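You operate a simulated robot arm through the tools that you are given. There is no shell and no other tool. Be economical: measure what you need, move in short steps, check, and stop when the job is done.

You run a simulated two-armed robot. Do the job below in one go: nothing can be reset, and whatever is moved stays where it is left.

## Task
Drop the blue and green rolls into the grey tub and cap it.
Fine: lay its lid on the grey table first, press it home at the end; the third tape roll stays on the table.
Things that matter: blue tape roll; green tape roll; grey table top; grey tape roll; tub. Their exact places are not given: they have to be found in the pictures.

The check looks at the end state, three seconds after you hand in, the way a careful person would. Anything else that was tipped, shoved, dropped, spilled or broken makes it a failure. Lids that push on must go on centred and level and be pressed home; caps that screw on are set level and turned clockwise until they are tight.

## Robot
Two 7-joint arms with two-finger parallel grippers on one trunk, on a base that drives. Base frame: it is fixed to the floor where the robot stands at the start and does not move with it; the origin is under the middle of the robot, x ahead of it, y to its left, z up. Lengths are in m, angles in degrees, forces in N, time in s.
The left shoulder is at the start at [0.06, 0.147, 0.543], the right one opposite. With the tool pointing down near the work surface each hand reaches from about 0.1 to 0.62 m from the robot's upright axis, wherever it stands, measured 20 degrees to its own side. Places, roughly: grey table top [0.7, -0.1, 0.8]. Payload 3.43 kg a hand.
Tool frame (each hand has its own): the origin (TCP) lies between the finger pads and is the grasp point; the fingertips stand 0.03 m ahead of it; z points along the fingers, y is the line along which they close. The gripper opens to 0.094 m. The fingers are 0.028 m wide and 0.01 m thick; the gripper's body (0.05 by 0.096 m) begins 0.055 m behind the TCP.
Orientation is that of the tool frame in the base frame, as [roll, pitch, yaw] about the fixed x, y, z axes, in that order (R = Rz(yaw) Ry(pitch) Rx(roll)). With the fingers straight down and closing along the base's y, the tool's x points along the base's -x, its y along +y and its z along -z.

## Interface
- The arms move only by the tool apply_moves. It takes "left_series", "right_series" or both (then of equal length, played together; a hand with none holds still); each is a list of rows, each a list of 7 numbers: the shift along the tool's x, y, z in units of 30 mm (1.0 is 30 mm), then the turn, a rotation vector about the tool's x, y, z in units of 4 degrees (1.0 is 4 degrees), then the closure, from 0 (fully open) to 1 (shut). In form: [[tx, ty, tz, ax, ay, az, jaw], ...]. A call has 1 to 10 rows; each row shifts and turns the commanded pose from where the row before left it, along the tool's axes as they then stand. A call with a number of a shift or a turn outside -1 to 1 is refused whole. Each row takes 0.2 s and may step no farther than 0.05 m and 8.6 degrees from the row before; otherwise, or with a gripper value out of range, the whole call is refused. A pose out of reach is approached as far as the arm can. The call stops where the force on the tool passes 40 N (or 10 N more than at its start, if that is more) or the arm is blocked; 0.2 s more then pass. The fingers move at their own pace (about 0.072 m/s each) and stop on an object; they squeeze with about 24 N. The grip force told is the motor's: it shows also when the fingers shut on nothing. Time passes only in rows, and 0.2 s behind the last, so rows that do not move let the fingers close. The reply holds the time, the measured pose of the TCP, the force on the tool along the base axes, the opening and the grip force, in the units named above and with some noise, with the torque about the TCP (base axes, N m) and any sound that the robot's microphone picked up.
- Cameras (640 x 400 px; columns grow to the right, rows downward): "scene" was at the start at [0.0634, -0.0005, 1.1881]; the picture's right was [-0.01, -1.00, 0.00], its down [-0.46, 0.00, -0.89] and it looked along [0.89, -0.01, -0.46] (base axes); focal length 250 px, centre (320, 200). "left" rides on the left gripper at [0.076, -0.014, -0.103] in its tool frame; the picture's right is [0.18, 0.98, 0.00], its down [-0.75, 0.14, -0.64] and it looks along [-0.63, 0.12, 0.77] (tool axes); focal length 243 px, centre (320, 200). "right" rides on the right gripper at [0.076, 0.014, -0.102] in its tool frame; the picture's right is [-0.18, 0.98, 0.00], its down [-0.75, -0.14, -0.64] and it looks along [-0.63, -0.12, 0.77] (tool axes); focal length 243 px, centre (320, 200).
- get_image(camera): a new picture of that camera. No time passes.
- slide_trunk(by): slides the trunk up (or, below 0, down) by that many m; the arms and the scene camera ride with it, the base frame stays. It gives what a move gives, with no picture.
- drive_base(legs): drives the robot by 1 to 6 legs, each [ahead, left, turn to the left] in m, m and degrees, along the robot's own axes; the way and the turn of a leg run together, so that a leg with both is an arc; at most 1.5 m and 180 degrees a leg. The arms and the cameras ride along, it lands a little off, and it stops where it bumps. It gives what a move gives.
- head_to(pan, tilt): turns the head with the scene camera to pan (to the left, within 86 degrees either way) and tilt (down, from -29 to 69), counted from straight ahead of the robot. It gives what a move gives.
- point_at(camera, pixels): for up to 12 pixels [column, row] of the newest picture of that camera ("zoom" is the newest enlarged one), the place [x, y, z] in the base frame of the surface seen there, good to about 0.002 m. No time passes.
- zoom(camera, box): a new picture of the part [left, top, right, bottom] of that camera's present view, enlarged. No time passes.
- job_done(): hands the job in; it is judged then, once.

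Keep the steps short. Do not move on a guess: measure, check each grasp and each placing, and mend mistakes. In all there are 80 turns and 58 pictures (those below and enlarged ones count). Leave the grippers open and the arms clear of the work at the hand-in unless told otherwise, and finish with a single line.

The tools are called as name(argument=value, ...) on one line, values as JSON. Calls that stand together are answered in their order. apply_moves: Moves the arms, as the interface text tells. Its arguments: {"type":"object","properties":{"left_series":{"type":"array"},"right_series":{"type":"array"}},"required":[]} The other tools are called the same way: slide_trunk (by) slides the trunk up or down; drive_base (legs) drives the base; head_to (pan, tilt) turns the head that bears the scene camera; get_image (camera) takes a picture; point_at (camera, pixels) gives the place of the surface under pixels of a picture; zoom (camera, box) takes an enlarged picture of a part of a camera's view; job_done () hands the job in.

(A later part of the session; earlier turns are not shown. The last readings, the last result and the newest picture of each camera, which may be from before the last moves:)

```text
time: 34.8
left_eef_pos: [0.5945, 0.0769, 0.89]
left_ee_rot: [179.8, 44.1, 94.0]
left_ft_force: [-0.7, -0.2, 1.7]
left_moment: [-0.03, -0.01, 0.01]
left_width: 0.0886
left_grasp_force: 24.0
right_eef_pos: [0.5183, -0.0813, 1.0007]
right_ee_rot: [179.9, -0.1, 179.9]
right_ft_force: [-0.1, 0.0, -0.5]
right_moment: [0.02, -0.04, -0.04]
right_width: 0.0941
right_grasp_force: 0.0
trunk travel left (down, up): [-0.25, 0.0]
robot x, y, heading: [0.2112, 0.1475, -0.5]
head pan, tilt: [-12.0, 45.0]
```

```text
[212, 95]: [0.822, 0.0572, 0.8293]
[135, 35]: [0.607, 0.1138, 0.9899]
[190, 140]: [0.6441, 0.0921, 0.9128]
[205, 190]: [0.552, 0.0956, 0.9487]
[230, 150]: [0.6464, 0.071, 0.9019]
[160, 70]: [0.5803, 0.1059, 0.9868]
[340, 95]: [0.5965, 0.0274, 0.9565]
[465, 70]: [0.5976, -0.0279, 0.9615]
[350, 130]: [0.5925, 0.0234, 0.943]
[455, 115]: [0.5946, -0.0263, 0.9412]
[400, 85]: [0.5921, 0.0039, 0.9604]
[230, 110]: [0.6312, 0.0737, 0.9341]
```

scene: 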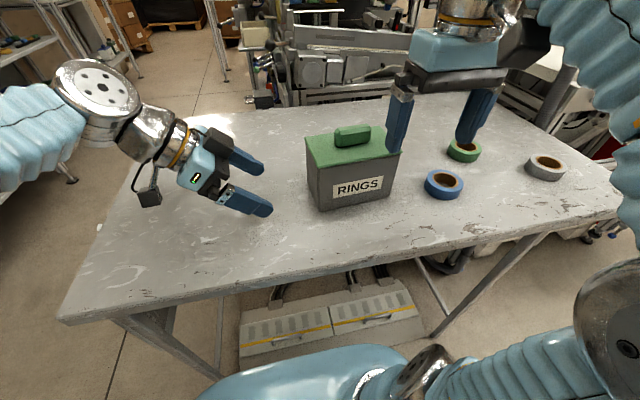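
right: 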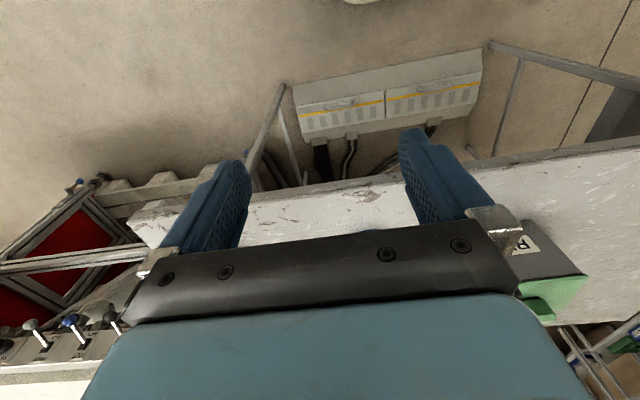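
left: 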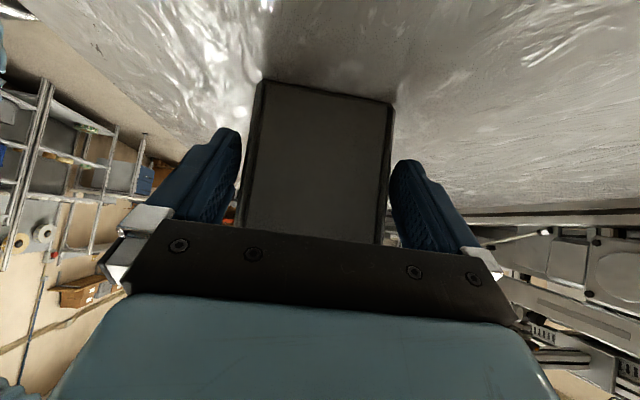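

The tub is held (88.6 mm, 24 N). Clearance to the right hand's planned place is about 4 cm. Next I'll put the right hand in front of the knob, yaw 184, leaning 20° so it can lift higher.

apply_moves(right_series=[[0.2, 0.9, 0, 0, 0, 0, 0], [0.2, 0.9, 0, 0, 0, 0, 0], [0.2, 0.87, 0, 0, 0, 0, 0], [0, 0, 0, 0, 0, -1, 0], [0, 0, 0, 0, -1, 0, 0], [0, 0, 0, 0, -1, 0, 0], [0, 0, 0, 0, -1, 0, 0], [0, 0, 0, 0, -1, 0, 0], [0, 0, 0, 0, -1, 0, 0], [0, 0, 0, 0, 0, 0, 0]], left_series=[[0, 0, 0, 0, 0, 0, 1], [0, 0, 0, 0, 0, 0, 1], [0, 0, 0, 0, 0, 0, 1], [0, 0, 0, 0, 0, 0, 1], [0, 0, 0, 0, 0, 0, 1], [0, 0, 0, 0, 0, 0, 1], [0, 0, 0, 0, 0, 0, 1], [0, 0, 0, 0, 0, 0, 1], [0, 0, 0, 0, 0, 0, 1], [0, 0, 0, 0, 0, 0, 1]])

zoom(camera="scene", box=[240, 70, 420, 220])

```text
time: 37.0
left_eef_pos: [0.5946, 0.076, 0.8897]
left_ee_rot: [179.8, 44.1, 93.9]
left_ft_force: [-0.3, 0.8, 1.5]
left_moment: [0.03, -0.03, -0.05]
left_width: 0.0886
left_grasp_force: 24.2
right_eef_pos: [0.5031, -0.0006, 1.0002]
right_ee_rot: [-179.9, 20.2, -176.2]
right_ft_force: [-0.5, -0.5, 0.0]
right_moment: [0.05, -0.02, 0.0]
right_width: 0.094
right_grasp_force: 0.0
trunk travel left (down, up): [-0.25, 0.0]
robot x, y, heading: [0.2135, 0.1427, -0.2]
head pan, tilt: [-12.0, 45.0]
```

```text
2.67 times, centred on (330, 145) of scene
```

zoom: 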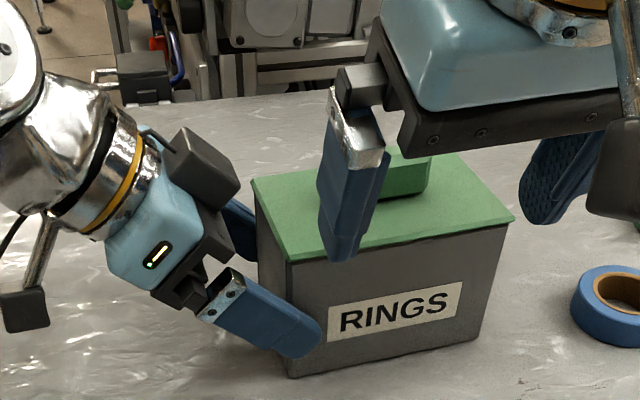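

Now I'll go over the knob to (0.592,0,0.990), then down to 0.974.

apply_moves(right_series=[[-0.89, -0.066, 0.44, 0, 0, 0, 0], [-0.89, -0.066, 0.44, 0, 0, 0, 0], [-0.89, -0.066, 0.44, 0, 0, 0, 0], [0.09, 0, 0.25, 0, 0, 0, 0], [0.09, 0, 0.25, 0, 0, 0, 0], [0, 0, 0, 0, 0, 0, 0]])

zoom(camera="scene", box=[260, 90, 420, 190])

get_image(camera="right")

```text
time: 38.4
left_eef_pos: [0.5947, 0.0766, 0.8907]
left_ee_rot: [179.8, 44.0, 93.8]
left_ft_force: [-1.2, 0.1, 1.3]
left_moment: [0.01, 0.0, -0.03]
left_width: 0.0891
left_grasp_force: 23.5
right_eef_pos: [0.5923, -0.0007, 0.9745]
right_ee_rot: [-180.0, 20.1, -176.2]
right_ft_force: [0.0, -0.2, -0.5]
right_moment: [-0.02, 0.04, 0.04]
right_width: 0.0941
right_grasp_force: 0.0
trunk travel left (down, up): [-0.25, 0.0]
robot x, y, heading: [0.2091, 0.1448, -0.3]
head pan, tilt: [-12.0, 45.0]
```

```text
4.00 times, centred on (340, 140) of scene
```

zoom: 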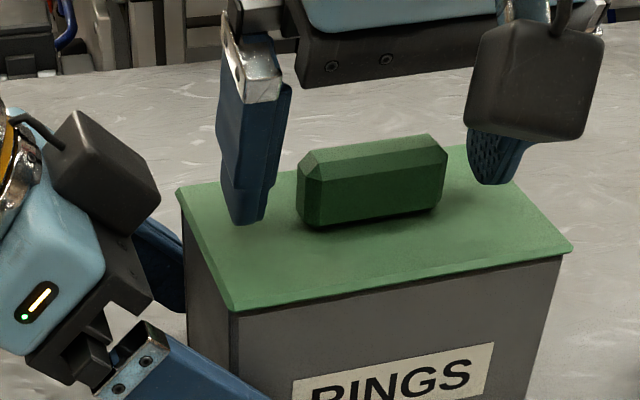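

```text
27 pictures are left
```

right: 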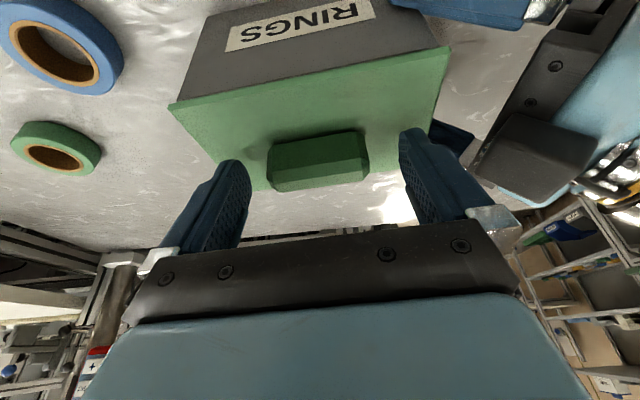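

The fingers flank the knob. I'll close on it and check the grip before pulling.

apply_moves(right_series=[[0, 0, 0, 0, 0, 0, 1], [0, 0, 0, 0, 0, 0, 1], [0, 0, 0, 0, 0, 0, 1], [0, 0, 0, 0, 0, 0, 1]])

apply_moves(right_series=[[-0.034, 0, -0.094, 0, 0, 0, 1], [-0.034, 0, -0.094, 0, 0, 0, 1], [-0.034, 0, -0.094, 0, 0, 0, 1], [0, 0, 0, 0, 0, 0, 1]])

zoom(camera="scene", box=[260, 90, 420, 220])

```text
time: 39.4
left_eef_pos: [0.5945, 0.0775, 0.8911]
left_ee_rot: [179.8, 44.1, 94.0]
left_ft_force: [-0.4, 0.5, 0.9]
left_moment: [0.05, 0.04, 0.02]
left_width: 0.0889
left_grasp_force: 24.0
right_eef_pos: [0.5925, -0.0003, 0.9745]
right_ee_rot: [180.0, 20.0, -176.3]
right_ft_force: [0.1, -0.2, 0.2]
right_moment: [0.01, 0.01, 0.01]
right_width: 0.0588
right_grasp_force: 23.3
trunk travel left (down, up): [-0.25, 0.0]
robot x, y, heading: [0.2114, 0.1444, -0.4]
head pan, tilt: [-12.0, 45.0]
heard: snap
```

```text
time: 40.4
left_eef_pos: [0.5944, 0.0771, 0.8913]
left_ee_rot: [179.8, 44.0, 93.9]
left_ft_force: [0.4, -0.5, 0.6]
left_moment: [-0.05, -0.02, 0.0]
left_width: 0.0887
left_grasp_force: 23.7
right_eef_pos: [0.5924, -0.0008, 0.983]
right_ee_rot: [180.0, 20.0, -176.2]
right_ft_force: [0.4, 0.0, -1.7]
right_moment: [0.05, -0.01, 0.01]
right_width: 0.0593
right_grasp_force: 24.2
trunk travel left (down, up): [-0.25, 0.0]
robot x, y, heading: [0.2123, 0.1465, -0.7]
head pan, tilt: [-12.0, 45.0]
```

```text
3.08 times, centred on (340, 155) of scene
```

zoom: 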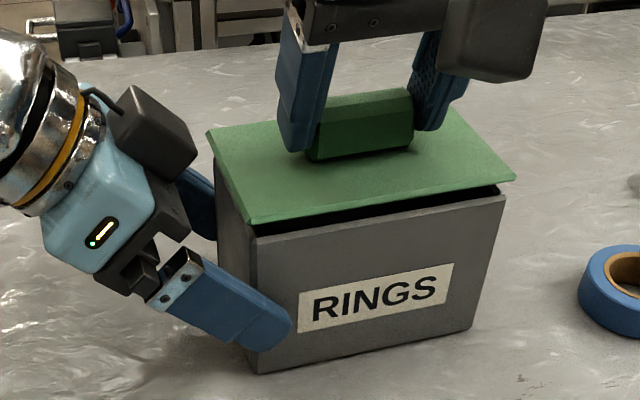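

The lid snapped free, is 9 mm up and the tub stays down. I'll lift further, straight up.

apply_moves(right_series=[[-0.068, 0, -0.188, 0, 0, 0, 1], [-0.068, 0, -0.188, 0, 0, 0, 1], [-0.068, 0, -0.188, 0, 0, 0, 1], [-0.068, 0, -0.188, 0, 0, 0, 1], [0, 0, 0, 0, 0, 0, 1]])

zoom(camera="scene", box=[260, 90, 420, 220])

```text
time: 41.6
left_eef_pos: [0.5951, 0.0774, 0.8894]
left_ee_rot: [179.7, 44.1, 93.9]
left_ft_force: [-0.9, 0.8, 0.8]
left_moment: [0.02, 0.03, -0.03]
left_width: 0.0887
left_grasp_force: 24.5
right_eef_pos: [0.5909, -0.0014, 1.008]
right_ee_rot: [180.0, 20.0, -176.1]
right_ft_force: [0.3, 0.2, -1.1]
right_moment: [0.01, 0.01, 0.01]
right_width: 0.0592
right_grasp_force: 24.3
trunk travel left (down, up): [-0.25, 0.0]
robot x, y, heading: [0.2119, 0.1421, -0.3]
head pan, tilt: [-12.0, 45.0]
```

```text
3.08 times, centred on (340, 155) of scene
```

zoom: 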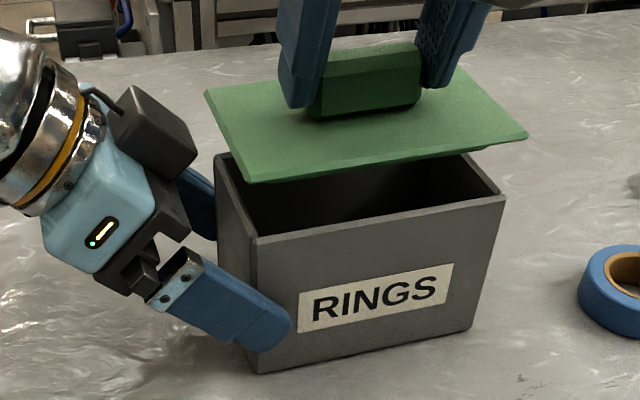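

The lid is off and level, and the tub is steady. I'll lay the lid on the clear front strip, centred at about (0.500,-0.045) and squared to the table. First I'll carry it there at this height.

apply_moves(right_series=[[0.804, -0.311, -0.2925, 0, 0, 0, 1], [0.804, -0.311, -0.2925, 0, 0, 0, 1], [0.804, -0.311, -0.2925, 0, 0, 0, 1], [0.804, -0.311, -0.2925, 0, 0, 0, 1], [0, 0, 0, 0.342, 0, 0.94, 1], [0, 0, 0, 0, 0, 0, 1]])

get_image(camera="scene")

```text
time: 43.0
left_eef_pos: [0.5946, 0.0779, 0.8908]
left_ee_rot: [179.8, 44.1, 93.8]
left_ft_force: [-0.1, 0.3, 0.7]
left_moment: [-0.01, -0.01, 0.04]
left_width: 0.089
left_grasp_force: 24.1
right_eef_pos: [0.4902, -0.0449, 1.0082]
right_ee_rot: [180.0, 20.0, 179.7]
right_ft_force: [-0.1, 0.4, -0.1]
right_moment: [-0.02, 0.01, 0.03]
right_width: 0.0588
right_grasp_force: 23.9
trunk travel left (down, up): [-0.25, 0.0]
robot x, y, heading: [0.2113, 0.1405, -0.6]
head pan, tilt: [-12.0, 45.0]
```

```text
24 pictures are left
```

scene: 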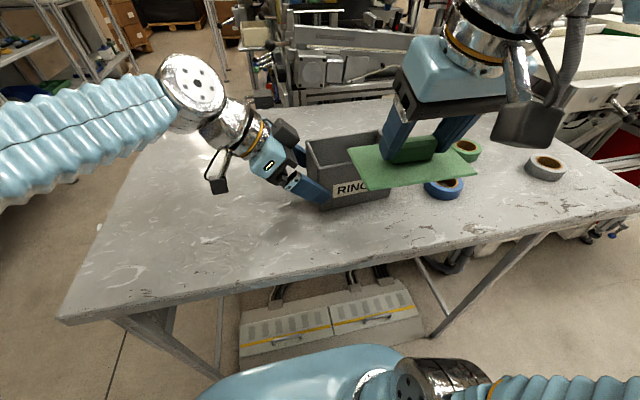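

Lowering 100 mm.

apply_moves(right_series=[[0.285, 0, 0.783, 0, 0, 0, 1], [0.285, 0, 0.783, 0, 0, 0, 1], [0.285, 0, 0.783, 0, 0, 0, 1], [0.285, 0, 0.783, 0, 0, 0, 1], [0, 0, 0, 0, 0, 0, 1]])

zoom(camera="scene", box=[290, 110, 490, 260])

```text
time: 44.2
left_eef_pos: [0.5944, 0.0762, 0.8902]
left_ee_rot: [179.9, 44.0, 93.9]
left_ft_force: [1.3, -0.4, 0.5]
left_moment: [0.0, -0.01, 0.02]
left_width: 0.0888
left_grasp_force: 23.7
right_eef_pos: [0.4925, -0.045, 0.9073]
right_ee_rot: [-180.0, 20.1, 179.8]
right_ft_force: [0.8, 0.8, -0.1]
right_moment: [0.01, 0.0, 0.0]
right_width: 0.0592
right_grasp_force: 23.3
trunk travel left (down, up): [-0.25, 0.0]
robot x, y, heading: [0.2122, 0.1447, -0.3]
head pan, tilt: [-12.0, 45.0]
```

```text
2.67 times, centred on (390, 185) of scene
```

zoom: 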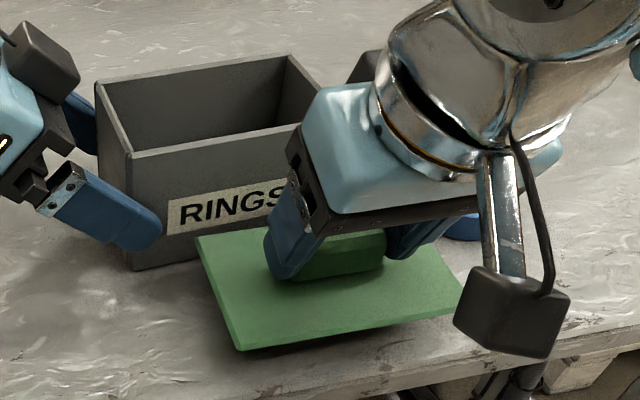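

Checking the lid's corners against the table edge (x 0.45), the tub and the left finger.

point_at(camera="zoom", pixels=[[240, 345], [430, 313], [203, 240], [455, 290], [450, 275], [155, 240], [240, 375], [400, 390]])

```text
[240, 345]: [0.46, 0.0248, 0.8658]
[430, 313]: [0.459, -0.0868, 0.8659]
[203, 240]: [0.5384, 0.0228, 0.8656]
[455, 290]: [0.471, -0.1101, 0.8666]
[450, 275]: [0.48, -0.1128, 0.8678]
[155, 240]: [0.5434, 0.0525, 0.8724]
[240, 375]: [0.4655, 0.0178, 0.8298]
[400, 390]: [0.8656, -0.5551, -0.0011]
```

The lid is level and clear. Lowering in small steps until it touches.

apply_moves(right_series=[[0.057, 0, 0.157, 0, 0, 0, 1], [0.057, 0, 0.157, 0, 0, 0, 1], [0.034, 0, 0.094, 0, 0, 0, 1], [0.023, 0, 0.063, 0, 0, 0, 1], [0.023, 0, 0.063, 0, 0, 0, 1], [0, 0, 0, 0, 0, 0, 1]])

zoom(camera="scene", box=[330, 180, 450, 260])

```text
time: 45.6
left_eef_pos: [0.5957, 0.0768, 0.8913]
left_ee_rot: [179.7, 44.1, 93.9]
left_ft_force: [-0.3, -0.5, 1.0]
left_moment: [0.02, 0.0, -0.03]
left_width: 0.0887
left_grasp_force: 23.6
right_eef_pos: [0.4922, -0.045, 0.8905]
right_ee_rot: [-180.0, 20.0, 179.8]
right_ft_force: [1.2, 0.0, -1.5]
right_moment: [-0.02, -0.01, 0.02]
right_width: 0.0589
right_grasp_force: 24.0
trunk travel left (down, up): [-0.25, 0.0]
robot x, y, heading: [0.2138, 0.1425, -0.4]
head pan, tilt: [-12.0, 45.0]
```

```text
5.00 times, centred on (390, 220) of scene
```

zoom: 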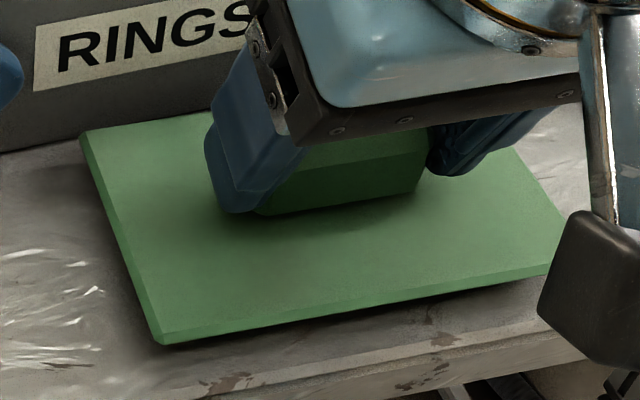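

apply_moves(right_series=[[0.017, 0, 0.047, 0, 0, 0, 1], [0.017, 0, 0.047, 0, 0, 0, 1], [0.011, 0, 0.031, 0, 0, 0, 1], [0, 0, 0, 0, 0, 0, 1]])

```text
time: 46.6
left_eef_pos: [0.5954, 0.0774, 0.8915]
left_ee_rot: [179.8, 44.2, 93.9]
left_ft_force: [0.2, 0.3, 0.6]
left_moment: [-0.02, -0.04, -0.03]
left_width: 0.0886
left_grasp_force: 23.9
right_eef_pos: [0.4915, -0.0445, 0.886]
right_ee_rot: [180.0, 20.0, 179.8]
right_ft_force: [-0.4, -0.6, -0.6]
right_moment: [-0.02, -0.01, -0.04]
right_width: 0.059
right_grasp_force: 24.6
trunk travel left (down, up): [-0.25, 0.0]
robot x, y, heading: [0.209, 0.1414, -0.4]
head pan, tilt: [-12.0, 45.0]
```

No contact yet (-0.6 N at TCP 0.886). I'll keep creeping down.

apply_moves(right_series=[[0.017, 0, 0.047, 0, 0, 0, 1], [0.011, 0, 0.031, 0, 0, 0, 1], [0.011, 0, 0.031, 0, 0, 0, 1], [0, 0, 0, 0, 0, 0, 1]])

```text
time: 47.6
left_eef_pos: [0.594, 0.0775, 0.8918]
left_ee_rot: [179.8, 44.1, 93.9]
left_ft_force: [-0.3, -0.4, -0.5]
left_moment: [0.09, 0.02, 0.0]
left_width: 0.0887
left_grasp_force: 24.6
right_eef_pos: [0.4912, -0.0453, 0.8837]
right_ee_rot: [179.9, 20.2, 179.8]
right_ft_force: [4.1, -2.7, 25.8]
right_moment: [-0.17, -0.28, 0.16]
right_width: 0.0594
right_grasp_force: 24.0
trunk travel left (down, up): [-0.25, 0.0]
robot x, y, heading: [0.2111, 0.1436, -0.5]
head pan, tilt: [-12.0, 45.0]
```

The lid is down (26 N). I'll ease off 1 mm, open, and rise straight up 80 mm.

apply_moves(right_series=[[-0.011, 0, -0.031, 0, 0, 0, 1], [0, 0, 0, 0, 0, 0, 0], [0, 0, 0, 0, 0, 0, 0], [0, 0, 0, 0, 0, 0, 0], [-0.228, 0, -0.627, 0, 0, 0, 0], [-0.228, 0, -0.627, 0, 0, 0, 0], [-0.228, 0, -0.627, 0, 0, 0, 0], [-0.228, 0, -0.627, 0, 0, 0, 0], [0, 0, 0, 0, 0, 0, 0]])

get_image(camera="scene")

```text
time: 49.6
left_eef_pos: [0.5954, 0.0772, 0.8903]
left_ee_rot: [179.8, 44.0, 93.9]
left_ft_force: [0.4, 0.2, 2.3]
left_moment: [-0.02, -0.02, 0.02]
left_width: 0.0889
left_grasp_force: 24.1
right_eef_pos: [0.4918, -0.0454, 0.9639]
right_ee_rot: [179.9, 19.9, 179.8]
right_ft_force: [-0.5, 0.0, 0.3]
right_moment: [0.01, 0.03, -0.01]
right_width: 0.0942
right_grasp_force: 0.2
trunk travel left (down, up): [-0.25, 0.0]
robot x, y, heading: [0.212, 0.142, -0.1]
head pan, tilt: [-12.0, 45.0]
```

```text
21 pictures are left
```

scene: 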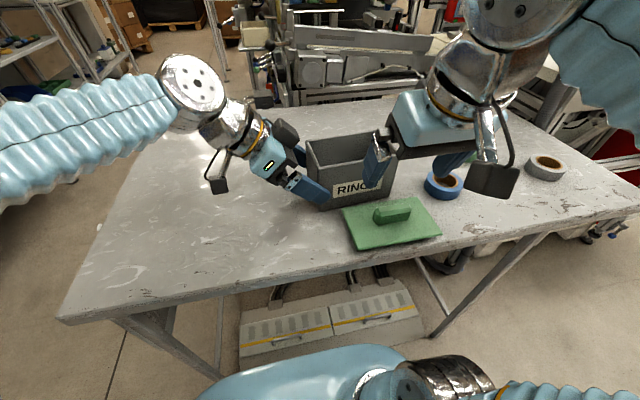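

The lid is lying flat. Now I'll move the right hand above the blue roll.

apply_moves(right_series=[[0, -0.907, 0, 0, 0, 0, 0], [0, -0.907, 0, 0, 0, 0, 0], [0, -0.907, 0, 0, 0, 0, 0], [0, -0.907, 0, 0, 0, 0, 0], [0, -0.907, 0, 0, 0, 0, 0], [-0.775, 0, 0.99, 0, 0, 0, 0], [-0.775, 0, 0.99, 0, 0, 0, 0], [0, 0, 0, 0, 0, 0, 0]])

get_image(camera="right")

zoom(camera="scene", box=[270, 100, 480, 260])

```text
time: 51.4
left_eef_pos: [0.5941, 0.078, 0.8906]
left_ee_rot: [179.7, 44.0, 93.9]
left_ft_force: [-0.5, 0.2, -0.3]
left_moment: [-0.03, -0.01, -0.06]
left_width: 0.0889
left_grasp_force: 23.8
right_eef_pos: [0.5562, -0.183, 0.9258]
right_ee_rot: [-180.0, 20.0, 179.7]
right_ft_force: [0.3, -1.0, -0.7]
right_moment: [-0.02, -0.01, 0.0]
right_width: 0.0943
right_grasp_force: 0.2
trunk travel left (down, up): [-0.25, 0.0]
robot x, y, heading: [0.2132, 0.141, -0.3]
head pan, tilt: [-12.0, 45.0]
```

```text
20 pictures are left
```

right: 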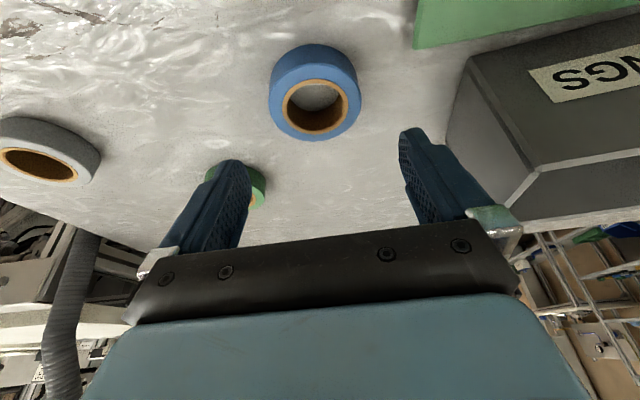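

```text
2.50 times, centred on (375, 180) of scene
```

zoom: 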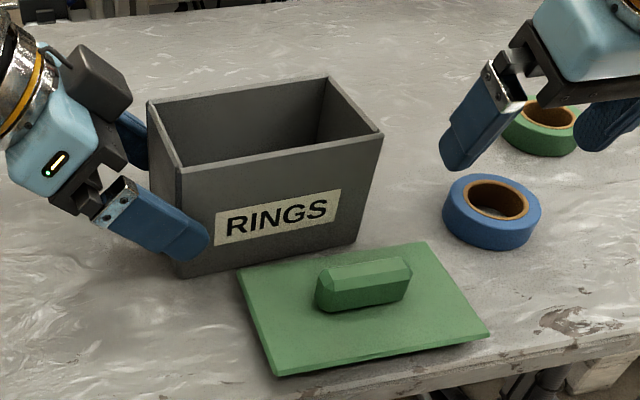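

point_at(camera="right", pixels=[[271, 85], [360, 85], [317, 47], [315, 135], [288, 105], [356, 105], [320, 82], [315, 138]])

point_at(camera="zoom", pixels=[[180, 172], [378, 135], [328, 80], [150, 103], [280, 156], [240, 92], [165, 138], [352, 108], [278, 150], [322, 88], [372, 131], [240, 100]])

```text
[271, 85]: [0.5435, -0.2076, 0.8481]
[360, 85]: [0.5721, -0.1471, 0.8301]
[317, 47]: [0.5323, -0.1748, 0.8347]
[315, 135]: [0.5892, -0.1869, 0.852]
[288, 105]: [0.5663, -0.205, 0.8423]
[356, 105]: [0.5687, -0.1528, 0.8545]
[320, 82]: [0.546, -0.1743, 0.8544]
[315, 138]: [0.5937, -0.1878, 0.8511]
```

```text
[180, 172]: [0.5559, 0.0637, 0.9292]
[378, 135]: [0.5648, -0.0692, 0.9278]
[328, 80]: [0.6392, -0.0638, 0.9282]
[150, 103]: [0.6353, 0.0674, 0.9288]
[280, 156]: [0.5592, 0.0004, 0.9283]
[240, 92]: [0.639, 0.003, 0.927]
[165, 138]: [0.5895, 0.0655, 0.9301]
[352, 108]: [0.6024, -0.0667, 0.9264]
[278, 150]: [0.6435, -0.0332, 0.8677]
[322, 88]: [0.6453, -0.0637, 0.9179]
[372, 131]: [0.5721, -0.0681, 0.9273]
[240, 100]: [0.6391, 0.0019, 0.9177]
```

Blue centre is at (0.5645,-0.180), and the tub interior is centred at about (0.6005,0). I'll lower onto the blue roll to TCP z 0.865 and close.

apply_moves(right_series=[[0.243, 0.03, 0.621, 0, 0, 0, 0], [0.243, 0, 0.621, 0, 0, 0, 0], [0.243, 0, 0.621, 0, 0, 0, 0], [0, 0, 0, 0, 0, 0, 0], [0, 0, 0, 0, 0, 0, 1], [0, 0, 0, 0, 0, 0, 1], [0, 0, 0, 0, 0, 0, 1], [0, 0, 0, 0, 0, 0, 1]])

zoom(camera="scene", box=[380, 110, 500, 220])

```text
time: 53.2
left_eef_pos: [0.5949, 0.0768, 0.8911]
left_ee_rot: [179.8, 44.1, 94.0]
left_ft_force: [-0.3, -0.3, 0.2]
left_moment: [-0.03, -0.01, -0.03]
left_width: 0.0889
left_grasp_force: 24.1
right_eef_pos: [0.5536, -0.1799, 0.8633]
right_ee_rot: [179.9, 19.9, 179.8]
right_ft_force: [-0.5, -0.1, 0.8]
right_moment: [-0.01, -0.01, 0.0]
right_width: 0.0648
right_grasp_force: 24.2
trunk travel left (down, up): [-0.25, 0.0]
robot x, y, heading: [0.2129, 0.1409, -0.2]
head pan, tilt: [-12.0, 45.0]
```

```text
3.64 times, centred on (440, 165) of scene
```

zoom: 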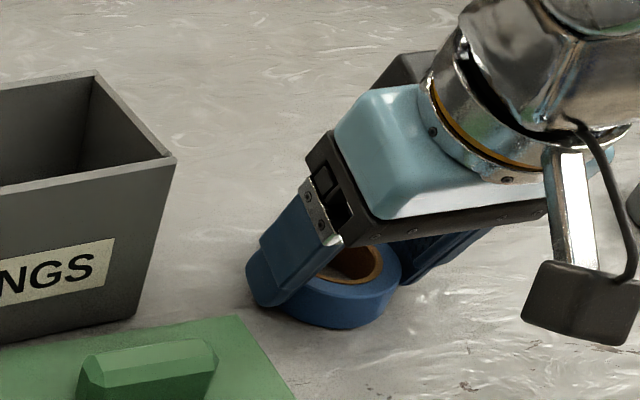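

Blue is gripped (64.8 mm). Lifting 120 mm, then carrying it over the tub centre.

apply_moves(right_series=[[-0.342, 0, -0.94, 0, 0, 0, 1], [-0.342, 0, -0.94, 0, 0, 0, 1], [-0.342, 0, -0.94, 0, 0, 0, 1], [-0.342, 0, -0.94, 0, 0, 0, 1], [0, 0, 0, 0, 0, 0, 1]])

apply_moves(right_series=[[-0.188, 1, 0.068, 0, 0, 0, 1], [-0.188, 1, 0.068, 0, 0, 0, 1], [-0.188, 1, 0.068, 0, 0, 0, 1], [-0.188, 1, 0.068, 0, 0, 0, 1], [-0.188, 1, 0.068, 0, 0, 0, 1], [-0.188, 1, 0.068, 0, 0, 0, 1], [0, 0, 0, 0, 0, 0, 1]])

zoom(camera="scene", box=[270, 80, 450, 220])

get_image(camera="right")

```text
time: 54.4
left_eef_pos: [0.5947, 0.0776, 0.8906]
left_ee_rot: [179.8, 44.1, 93.8]
left_ft_force: [-0.3, 0.6, 0.8]
left_moment: [-0.01, 0.0, 0.01]
left_width: 0.0884
left_grasp_force: 24.5
right_eef_pos: [0.5557, -0.1786, 0.9839]
right_ee_rot: [179.9, 20.0, 179.8]
right_ft_force: [0.1, -0.5, -0.4]
right_moment: [0.0, 0.0, 0.0]
right_width: 0.0646
right_grasp_force: 24.1
trunk travel left (down, up): [-0.25, 0.0]
robot x, y, heading: [0.2125, 0.1445, -0.4]
head pan, tilt: [-12.0, 45.0]
```

```text
time: 56.0
left_eef_pos: [0.5953, 0.0772, 0.8906]
left_ee_rot: [179.9, 44.1, 93.9]
left_ft_force: [0.2, 0.2, 0.8]
left_moment: [0.05, 0.0, -0.04]
left_width: 0.0887
left_grasp_force: 23.4
right_eef_pos: [0.5916, 0.0006, 0.984]
right_ee_rot: [-180.0, 20.0, 179.7]
right_ft_force: [0.0, 0.0, -0.2]
right_moment: [-0.01, 0.03, 0.02]
right_width: 0.0649
right_grasp_force: 24.1
trunk travel left (down, up): [-0.25, 0.0]
robot x, y, heading: [0.2138, 0.1441, -0.2]
head pan, tilt: [-12.0, 45.0]
```

```text
2.86 times, centred on (360, 150) of scene
```

zoom: 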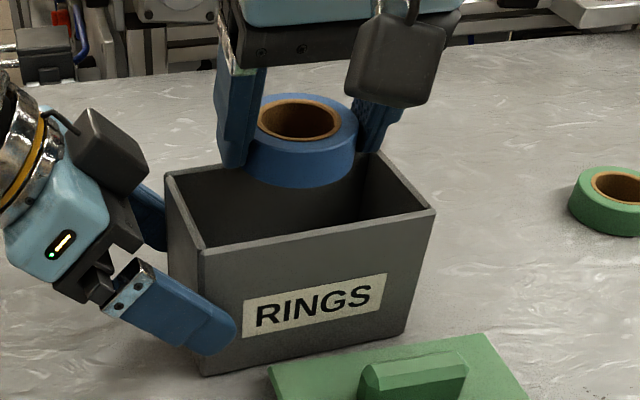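

```text
16 pictures are left
```

right: 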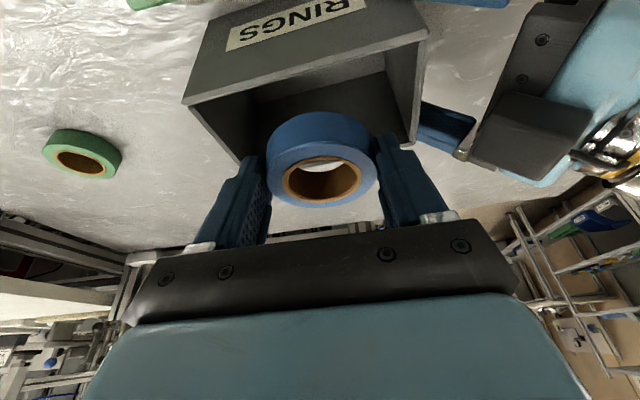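

Checking the held roll's place against the tub before lowering.

point_at(camera="zoom", pixels=[[300, 175], [300, 148], [355, 135], [300, 97], [247, 160], [200, 245], [432, 212], [170, 178], [310, 235]])

point_at(camera="right", pixels=[[320, 118], [325, 198], [270, 165], [374, 160], [290, 110]])

```text
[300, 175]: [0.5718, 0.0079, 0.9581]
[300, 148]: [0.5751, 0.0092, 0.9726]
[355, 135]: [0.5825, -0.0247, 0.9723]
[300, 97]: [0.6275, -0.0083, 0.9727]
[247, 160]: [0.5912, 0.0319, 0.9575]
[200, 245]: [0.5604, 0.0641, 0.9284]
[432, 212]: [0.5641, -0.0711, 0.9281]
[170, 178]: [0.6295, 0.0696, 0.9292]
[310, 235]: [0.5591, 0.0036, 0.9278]
```

```text
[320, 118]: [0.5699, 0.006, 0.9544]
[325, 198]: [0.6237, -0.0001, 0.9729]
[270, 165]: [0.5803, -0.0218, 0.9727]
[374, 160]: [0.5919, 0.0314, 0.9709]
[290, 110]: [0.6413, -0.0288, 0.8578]
```

The roll is centred at about x 0.6015, y 0, inside the opening (0.562–0.640). Lowering 75 mm and watching the force.

apply_moves(right_series=[[0.228, 0, 0.627, 0, 0, 0, 1], [0.228, 0, 0.627, 0, 0, 0, 1], [0.228, 0, 0.627, 0, 0, 0, 1], [0.171, 0, 0.47, 0, 0, 0, 1], [0, 0, 0, 0, 0, 0, 1]])

```text
time: 57.2
left_eef_pos: [0.5938, 0.0772, 0.8898]
left_ee_rot: [179.8, 44.1, 93.9]
left_ft_force: [1.1, 0.2, 0.3]
left_moment: [0.0, 0.0, -0.02]
left_width: 0.0886
left_grasp_force: 24.7
right_eef_pos: [0.5899, 0.0017, 0.9084]
right_ee_rot: [180.0, 19.9, 179.8]
right_ft_force: [0.3, -0.3, -0.6]
right_moment: [0.0, -0.02, 0.0]
right_width: 0.0647
right_grasp_force: 24.0
trunk travel left (down, up): [-0.25, 0.0]
robot x, y, heading: [0.2117, 0.142, -0.2]
head pan, tilt: [-12.0, 45.0]
```

No contact. Releasing with a partial opening (75 mm), then rising straight out.

apply_moves(right_series=[[0, 0, 0, 0, 0, 0, 0.2], [0, 0, 0, 0, 0, 0, 0.2], [0, 0, 0, 0, 0, 0, 0.2], [-0.285, 0, -0.783, 0, 0, 0, 0.2], [-0.285, 0, -0.783, 0, 0, 0, 0.2], [-0.285, 0, -0.783, 0, 0, 0, 0.2], [0, 0, 0, 0, 0, 0, 0.2]])

zoom(camera="scene", box=[290, 100, 500, 220])

```text
time: 58.8
left_eef_pos: [0.5955, 0.0779, 0.8904]
left_ee_rot: [179.7, 44.1, 93.9]
left_ft_force: [-0.3, 0.9, -0.2]
left_moment: [0.01, -0.02, 0.0]
left_width: 0.0886
left_grasp_force: 23.8
right_eef_pos: [0.5899, 0.0005, 0.9827]
right_ee_rot: [-179.9, 20.0, 179.9]
right_ft_force: [-0.8, 0.6, 0.2]
right_moment: [-0.01, 0.0, 0.0]
right_width: 0.075
right_grasp_force: 0.2
trunk travel left (down, up): [-0.25, 0.0]
robot x, y, heading: [0.2117, 0.1406, -0.3]
head pan, tilt: [-12.0, 45.0]
```

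```text
3.05 times, centred on (395, 160) of scene
```

zoom: 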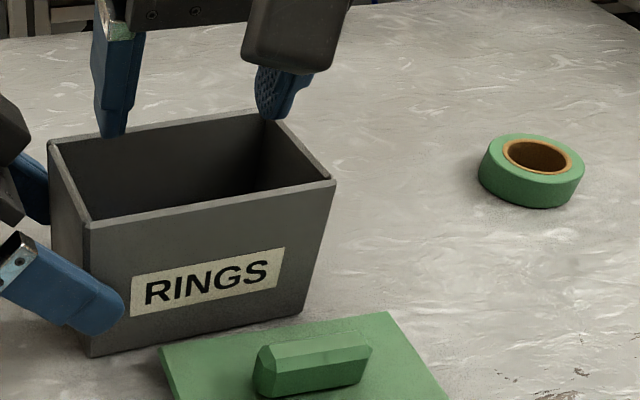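

Blue is out of the hand and in the tub. Measuring the green roll.

point_at(camera="zoom", pixels=[[484, 160], [582, 162], [530, 137], [538, 182], [532, 190], [505, 152], [570, 160], [540, 172]])

```text
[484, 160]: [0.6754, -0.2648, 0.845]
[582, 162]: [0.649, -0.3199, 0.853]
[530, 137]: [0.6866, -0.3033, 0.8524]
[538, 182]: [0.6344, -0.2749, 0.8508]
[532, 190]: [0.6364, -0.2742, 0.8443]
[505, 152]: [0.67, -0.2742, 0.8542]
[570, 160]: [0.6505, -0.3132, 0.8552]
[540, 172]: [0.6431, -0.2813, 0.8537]
```

Green is centred at about (0.661,-0.292). I'll move the right hand over it in two steps, gripper open.

apply_moves(right_series=[[0, -0.952, 0, 0, 0, 0, 0.2], [0, -0.952, 0, 0, 0, 0, 0.2], [0, -0.952, 0, 0, 0, 0, 0.2], [0, -0.952, 0, 0, 0, 0, 0], [0, -0.952, 0, 0, 0, 0, 0], [0, -0.952, 0, 0, 0, 0, 0], [0, -0.952, 0, 0, 0, 0, 0]])

apply_moves(right_series=[[-0.255, -0.767, 0.758, 0, 0, 0, 0], [-0.255, -0.767, 0.758, 0, 0, 0, 0], [-0.255, -0.767, 0.758, 0, 0, 0, 0], [-0.255, -0.767, 0.758, 0, 0, 0, 0], [0, 0, 0, 0, 0, 0, 0]])

get_image(camera="right")

```text
time: 60.4
left_eef_pos: [0.5954, 0.0769, 0.892]
left_ee_rot: [179.8, 44.1, 93.8]
left_ft_force: [-0.2, 0.4, -0.4]
left_moment: [0.08, 0.06, -0.03]
left_width: 0.0888
left_grasp_force: 23.9
right_eef_pos: [0.5875, -0.2017, 0.9865]
right_ee_rot: [-179.9, 20.1, 179.9]
right_ft_force: [-0.7, -0.1, -0.3]
right_moment: [0.0, 0.04, 0.0]
right_width: 0.0941
right_grasp_force: 0.1
trunk travel left (down, up): [-0.25, 0.0]
robot x, y, heading: [0.2113, 0.1443, -0.4]
head pan, tilt: [-12.0, 45.0]
```

```text
time: 61.6
left_eef_pos: [0.5937, 0.0771, 0.8908]
left_ee_rot: [179.8, 44.1, 93.9]
left_ft_force: [0.5, -0.9, 0.9]
left_moment: [0.01, 0.04, -0.03]
left_width: 0.0888
left_grasp_force: 24.4
right_eef_pos: [0.6494, -0.2932, 0.9111]
right_ee_rot: [179.9, 20.1, 179.7]
right_ft_force: [0.6, -0.8, -0.8]
right_moment: [-0.05, 0.02, 0.01]
right_width: 0.0945
right_grasp_force: 0.0
trunk travel left (down, up): [-0.25, 0.0]
robot x, y, heading: [0.2119, 0.1441, -0.1]
head pan, tilt: [-12.0, 45.0]
```

```text
14 pictures are left
```

right: 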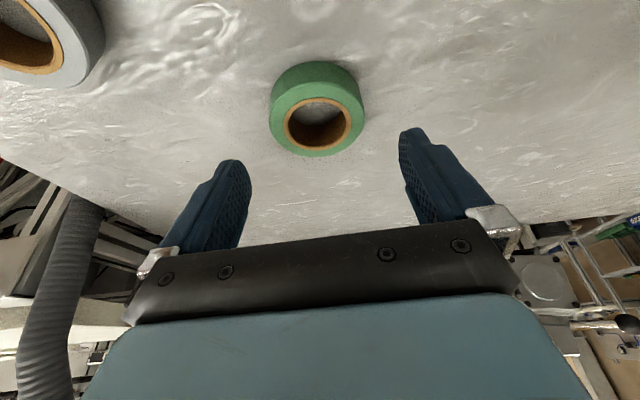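

Well aligned. Lowering 47 mm and closing.

apply_moves(right_series=[[0.179, 0.01, 0.491, 0, 0, 0, 0], [0.179, 0.01, 0.491, 0, 0, 0, 0], [0.179, 0.01, 0.491, 0, 0, 0, 0], [0, 0, 0, 0, 0, 0, 0], [0, 0, 0, 0, 0, 0, 1], [0, 0, 0, 0, 0, 0, 1], [0, 0, 0, 0, 0, 0, 1], [0, 0, 0, 0, 0, 0, 1]])

get_image(camera="right")

```text
time: 63.4
left_eef_pos: [0.5942, 0.0771, 0.8914]
left_ee_rot: [179.8, 44.1, 94.0]
left_ft_force: [-0.5, 0.4, 0.2]
left_moment: [0.05, -0.03, -0.02]
left_width: 0.0884
left_grasp_force: 24.4
right_eef_pos: [0.6476, -0.2917, 0.8619]
right_ee_rot: [-180.0, 20.1, 179.8]
right_ft_force: [0.4, -0.7, 2.6]
right_moment: [0.08, -0.04, 0.0]
right_width: 0.0649
right_grasp_force: 24.2
trunk travel left (down, up): [-0.25, 0.0]
robot x, y, heading: [0.2104, 0.142, -0.3]
head pan, tilt: [-12.0, 45.0]
```

```text
13 pictures are left
```

right: 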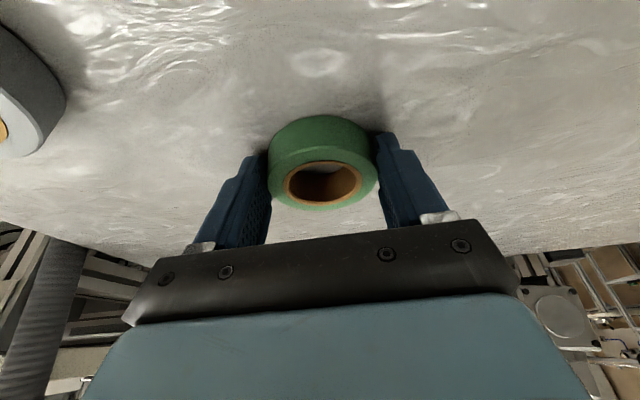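

Green is gripped (64.9 mm). Lifting and carrying it toward the tub.

apply_moves(right_series=[[-0.228, 0, -0.627, 0, 0, 0, 1], [0.078, 0.765, -0.942, 0, 0, 0, 1], [0.078, 0.765, -0.942, 0, 0, 0, 1], [0.078, 0.765, -0.942, 0, 0, 0, 1], [0.078, 0.765, -0.942, 0, 0, 0, 1], [0, 0, 0, 0, 0, 0, 1]])

apply_moves(right_series=[[0.054, 0.952, -0.02, 0, 0, 0, 1], [0.054, 0.952, -0.02, 0, 0, 0, 1], [0.054, 0.952, -0.02, 0, 0, 0, 1], [0.054, 0.952, -0.02, 0, 0, 0, 1], [0.054, 0.952, -0.02, 0, 0, 0, 1], [0.054, 0.952, -0.02, 0, 0, 0, 1], [0.054, 0.952, -0.02, 0, 0, 0, 1], [0, 0, 0, 0, 0, 0, 1]])

get_image(camera="right")

point_at(camera="right", pixels=[[320, 122], [325, 207], [270, 165], [374, 160]])

```text
time: 64.8
left_eef_pos: [0.595, 0.0774, 0.8914]
left_ee_rot: [179.8, 44.1, 93.9]
left_ft_force: [-1.2, 0.0, 0.4]
left_moment: [-0.01, 0.03, 0.0]
left_width: 0.0889
left_grasp_force: 23.8
right_eef_pos: [0.5995, -0.1993, 0.9865]
right_ee_rot: [-180.0, 20.0, 179.7]
right_ft_force: [0.1, 0.3, 0.7]
right_moment: [-0.01, 0.04, -0.02]
right_width: 0.0649
right_grasp_force: 24.3
trunk travel left (down, up): [-0.25, 0.0]
robot x, y, heading: [0.2108, 0.1434, -0.2]
head pan, tilt: [-12.0, 45.0]
```

```text
time: 66.6
left_eef_pos: [0.5938, 0.0765, 0.8909]
left_ee_rot: [179.7, 43.9, 93.9]
left_ft_force: [-0.2, -0.5, -0.2]
left_moment: [0.0, 0.01, -0.05]
left_width: 0.0886
left_grasp_force: 24.3
right_eef_pos: [0.5911, 0.0002, 0.9852]
right_ee_rot: [-179.9, 20.0, 179.8]
right_ft_force: [-0.2, 0.7, 0.3]
right_moment: [0.0, 0.03, 0.0]
right_width: 0.0648
right_grasp_force: 24.0
trunk travel left (down, up): [-0.25, 0.0]
robot x, y, heading: [0.2095, 0.144, -0.4]
head pan, tilt: [-12.0, 45.0]
```

```text
12 pictures are left
```

right: 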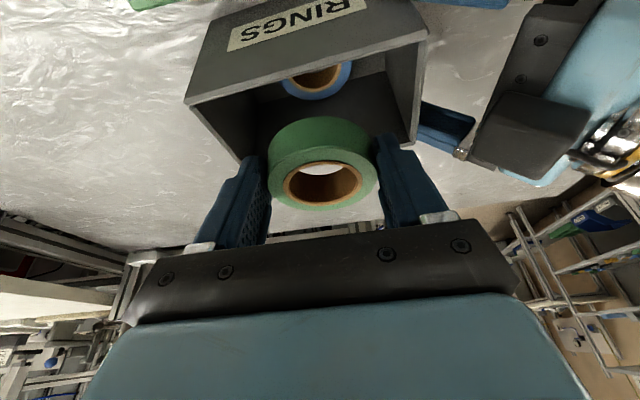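

```text
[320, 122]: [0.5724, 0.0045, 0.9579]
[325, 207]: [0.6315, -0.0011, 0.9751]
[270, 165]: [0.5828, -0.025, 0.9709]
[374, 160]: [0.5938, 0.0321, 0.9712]
```

Blue lies flat in the tub and green is about 3 mm far in x. Lowering 68 mm with a 3 mm correction toward the robot.

apply_moves(right_series=[[0.2175, 0, 0.525, 0, 0, 0, 1], [0.2175, 0, 0.525, 0, 0, 0, 1], [0.2175, 0, 0.525, 0, 0, 0, 1], [0.2175, 0, 0.525, 0, 0, 0, 1], [0, 0, 0, 0, 0, 0, 1]])

```text
time: 67.8
left_eef_pos: [0.5943, 0.0775, 0.8906]
left_ee_rot: [179.8, 44.1, 93.9]
left_ft_force: [-0.3, -0.4, 0.2]
left_moment: [0.0, -0.01, 0.0]
left_width: 0.0884
left_grasp_force: 23.9
right_eef_pos: [0.5877, -0.0003, 0.9155]
right_ee_rot: [179.9, 20.1, 179.7]
right_ft_force: [0.2, 0.1, 0.5]
right_moment: [0.01, 0.01, -0.01]
right_width: 0.0647
right_grasp_force: 23.7
trunk travel left (down, up): [-0.25, 0.0]
robot x, y, heading: [0.2122, 0.143, -0.3]
head pan, tilt: [-12.0, 45.0]
```

No contact. Releasing and rising.

apply_moves(right_series=[[0, 0, 0, 0, 0, 0, 0.2], [0, 0, 0, 0, 0, 0, 0.2], [0, 0, 0, 0, 0, 0, 0.2], [-0.285, 0, -0.783, 0, 0, 0, 0.2], [-0.285, 0, -0.783, 0, 0, 0, 0.2], [-0.285, 0, -0.783, 0, 0, 0, 0.2], [0, 0, 0, 0, 0, 0, 0.2]])

get_image(camera="right")

```text
time: 69.4
left_eef_pos: [0.5937, 0.0771, 0.8918]
left_ee_rot: [179.8, 44.1, 93.7]
left_ft_force: [0.3, 0.3, 0.1]
left_moment: [0.02, -0.02, 0.0]
left_width: 0.0887
left_grasp_force: 24.0
right_eef_pos: [0.5876, 0.0004, 0.9922]
right_ee_rot: [180.0, 19.9, 179.8]
right_ft_force: [-0.9, 0.1, 0.1]
right_moment: [0.04, -0.01, 0.02]
right_width: 0.0753
right_grasp_force: 0.1
trunk travel left (down, up): [-0.25, 0.0]
robot x, y, heading: [0.2114, 0.1416, -0.3]
head pan, tilt: [-12.0, 45.0]
```

```text
11 pictures are left
```

right: 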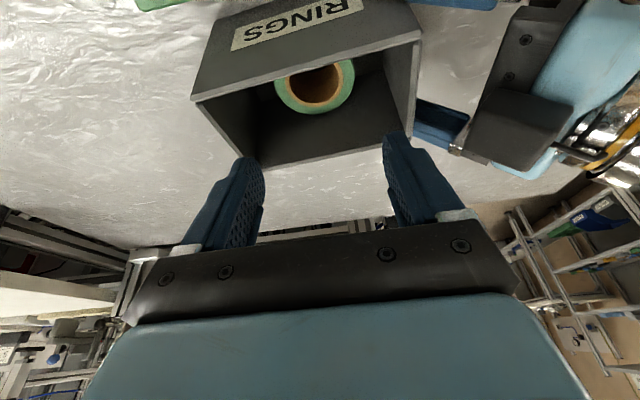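

Green is stacked on blue, both well below the rim. Going back over the lid with the gripper open, stopping at TCP z 0.905.

apply_moves(right_series=[[0.748, -0.379, -0.272, 0, 0, 0, 0], [0.748, -0.379, -0.272, 0, 0, 0, 0], [0.748, -0.379, -0.272, 0, 0, 0, 0], [0.748, -0.379, -0.272, 0, 0, 0, 0], [0.331, 0, 0.909, 0, 0, 0, 0], [0.331, 0, 0.909, 0, 0, 0, 0], [0.331, 0, 0.909, 0, 0, 0, 0], [0, 0, 0, 0, 0, 0, 0]])

zoom(camera="scene", box=[290, 130, 470, 260])

```text
time: 71.2
left_eef_pos: [0.5952, 0.0765, 0.8916]
left_ee_rot: [179.7, 44.2, 93.9]
left_ft_force: [-0.4, 0.1, 0.0]
left_moment: [0.03, 0.02, -0.02]
left_width: 0.0887
left_grasp_force: 23.6
right_eef_pos: [0.4917, -0.0453, 0.9067]
right_ee_rot: [-180.0, 20.1, 179.8]
right_ft_force: [0.7, 0.4, -0.7]
right_moment: [0.02, 0.0, 0.03]
right_width: 0.0938
right_grasp_force: 0.0
trunk travel left (down, up): [-0.25, 0.0]
robot x, y, heading: [0.2137, 0.1461, -0.3]
head pan, tilt: [-12.0, 45.0]
```

```text
3.08 times, centred on (380, 195) of scene
```

zoom: 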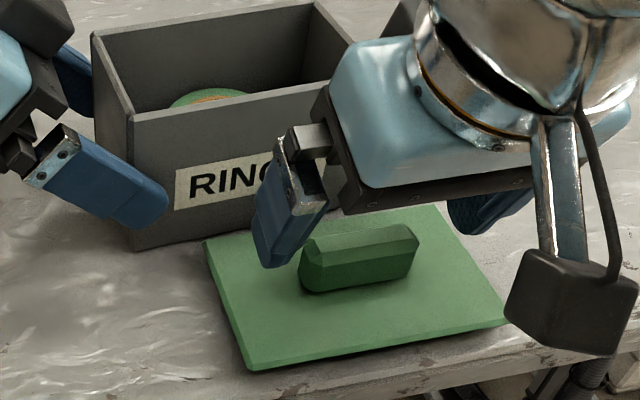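

The position repeats exactly. Lowering 21 mm and gripping the knob.

apply_moves(right_series=[[0.122, 0, 0.335, 0, 0, 0, 0], [0.122, 0, 0.33, 0, 0, 0, 0], [0, 0, 0, 0, 0, 0, 0], [0, 0, 0, 0, 0, 0, 1], [0, 0, 0, 0, 0, 0, 1], [0, 0, 0, 0, 0, 0, 1], [0, 0, 0, 0, 0, 0, 1]])

```text
time: 72.8
left_eef_pos: [0.5948, 0.0776, 0.8909]
left_ee_rot: [179.9, 44.1, 93.9]
left_ft_force: [-0.6, 0.5, -0.6]
left_moment: [0.04, 0.02, 0.0]
left_width: 0.0888
left_grasp_force: 24.0
right_eef_pos: [0.4913, -0.045, 0.8844]
right_ee_rot: [179.9, 20.1, 179.9]
right_ft_force: [-0.1, -0.3, -0.6]
right_moment: [-0.03, 0.01, -0.02]
right_width: 0.059
right_grasp_force: 24.0
trunk travel left (down, up): [-0.25, 0.0]
robot x, y, heading: [0.2107, 0.1455, -0.4]
head pan, tilt: [-12.0, 45.0]
```

Gripped (59 mm). Lifting the lid, turning it back to the tub's yaw and carrying it above the tub by reversing the earlier moves.

apply_moves(right_series=[[-0.352, 0, -0.968, 0, 0, 0, 1], [-0.352, 0, -0.968, 0, 0, 0, 1], [-0.352, 0, -0.968, 0, 0, 0, 1], [-0.352, 0, -0.968, 0, 0, 0, 1], [0, 0, 0, -0.342, 0, -0.94, 1], [0, 0, 0, 0, 0, 0, 1]])

apply_moves(right_series=[[-0.804, 0.311, 0.2925, 0, 0, 0, 1], [-0.804, 0.311, 0.2925, 0, 0, 0, 1], [-0.804, 0.311, 0.2925, 0, 0, 0, 1], [-0.804, 0.311, 0.2925, 0, 0, 0, 1], [0, 0, 0, 0, 0, 0, 1]])

zoom(camera="scene", box=[260, 90, 420, 220])

```text
time: 74.2
left_eef_pos: [0.5946, 0.0765, 0.8907]
left_ee_rot: [179.8, 44.1, 93.9]
left_ft_force: [0.5, 0.4, 0.0]
left_moment: [-0.01, 0.0, 0.01]
left_width: 0.0887
left_grasp_force: 24.2
right_eef_pos: [0.4912, -0.0448, 1.0077]
right_ee_rot: [-180.0, 20.1, -176.2]
right_ft_force: [0.3, -0.6, 0.1]
right_moment: [-0.02, 0.01, -0.01]
right_width: 0.059
right_grasp_force: 24.6
trunk travel left (down, up): [-0.25, 0.0]
robot x, y, heading: [0.2118, 0.1424, -0.3]
head pan, tilt: [-12.0, 45.0]
```

```text
time: 75.4
left_eef_pos: [0.5951, 0.0771, 0.8909]
left_ee_rot: [179.8, 44.2, 93.9]
left_ft_force: [-0.3, -1.4, 0.7]
left_moment: [-0.05, 0.0, -0.05]
left_width: 0.0887
left_grasp_force: 24.1
right_eef_pos: [0.5912, -0.0005, 1.0072]
right_ee_rot: [-180.0, 20.0, -176.2]
right_ft_force: [-0.3, 0.3, -0.2]
right_moment: [-0.01, -0.03, 0.0]
right_width: 0.0589
right_grasp_force: 23.9
trunk travel left (down, up): [-0.25, 0.0]
robot x, y, heading: [0.2131, 0.1417, -0.4]
head pan, tilt: [-12.0, 45.0]
```

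```text
3.08 times, centred on (340, 155) of scene
```

zoom: 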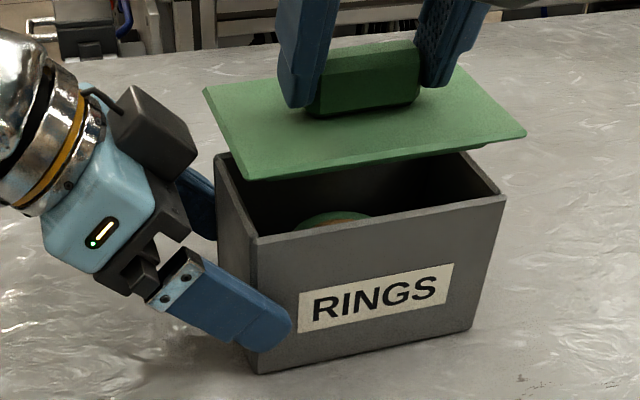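

Nearly the same picture as when it came off, but the left corners look a few zoom pixels higher. I'll measure the lid's level and centring.

point_at(camera="zoom", pixels=[[246, 176], [208, 92], [520, 133], [465, 80], [270, 165], [490, 130], [300, 150], [420, 130], [230, 110], [254, 240], [500, 197], [220, 158]])

```text
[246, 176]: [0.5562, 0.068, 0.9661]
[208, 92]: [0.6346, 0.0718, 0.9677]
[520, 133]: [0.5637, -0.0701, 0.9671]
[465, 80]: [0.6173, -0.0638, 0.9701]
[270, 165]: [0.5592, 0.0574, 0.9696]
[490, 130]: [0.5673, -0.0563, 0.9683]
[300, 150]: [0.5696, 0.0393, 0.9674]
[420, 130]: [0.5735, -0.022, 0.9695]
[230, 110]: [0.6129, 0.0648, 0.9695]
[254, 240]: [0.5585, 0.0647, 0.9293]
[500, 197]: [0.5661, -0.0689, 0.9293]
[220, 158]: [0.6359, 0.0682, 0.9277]
```

Level within noise and centred to about 1 mm. Lowering 24 mm, to just above where it sits.

apply_moves(right_series=[[0.091, 0, 0.251, 0, 0, 0, 1], [0.091, 0, 0.251, 0, 0, 0, 1], [0.057, 0, 0.157, 0, 0, 0, 1], [0.034, 0, 0.094, 0, 0, 0, 1], [0, 0, 0, 0, 0, 0, 1]])

zoom(camera="scene", box=[290, 110, 410, 210])

```text
time: 76.6
left_eef_pos: [0.5953, 0.0779, 0.8909]
left_ee_rot: [179.8, 44.1, 93.8]
left_ft_force: [-1.0, -0.5, -0.4]
left_moment: [0.01, 0.01, -0.04]
left_width: 0.0889
left_grasp_force: 24.1
right_eef_pos: [0.5908, -0.0006, 0.982]
right_ee_rot: [-180.0, 20.0, -176.1]
right_ft_force: [0.3, -0.1, -0.3]
right_moment: [-0.01, 0.04, -0.03]
right_width: 0.0591
right_grasp_force: 23.9
trunk travel left (down, up): [-0.25, 0.0]
robot x, y, heading: [0.2103, 0.1442, -0.4]
head pan, tilt: [-12.0, 45.0]
```

```text
4.00 times, centred on (350, 160) of scene
```

zoom: 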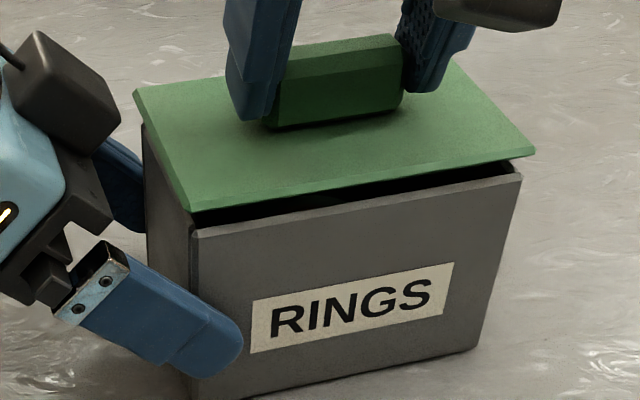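

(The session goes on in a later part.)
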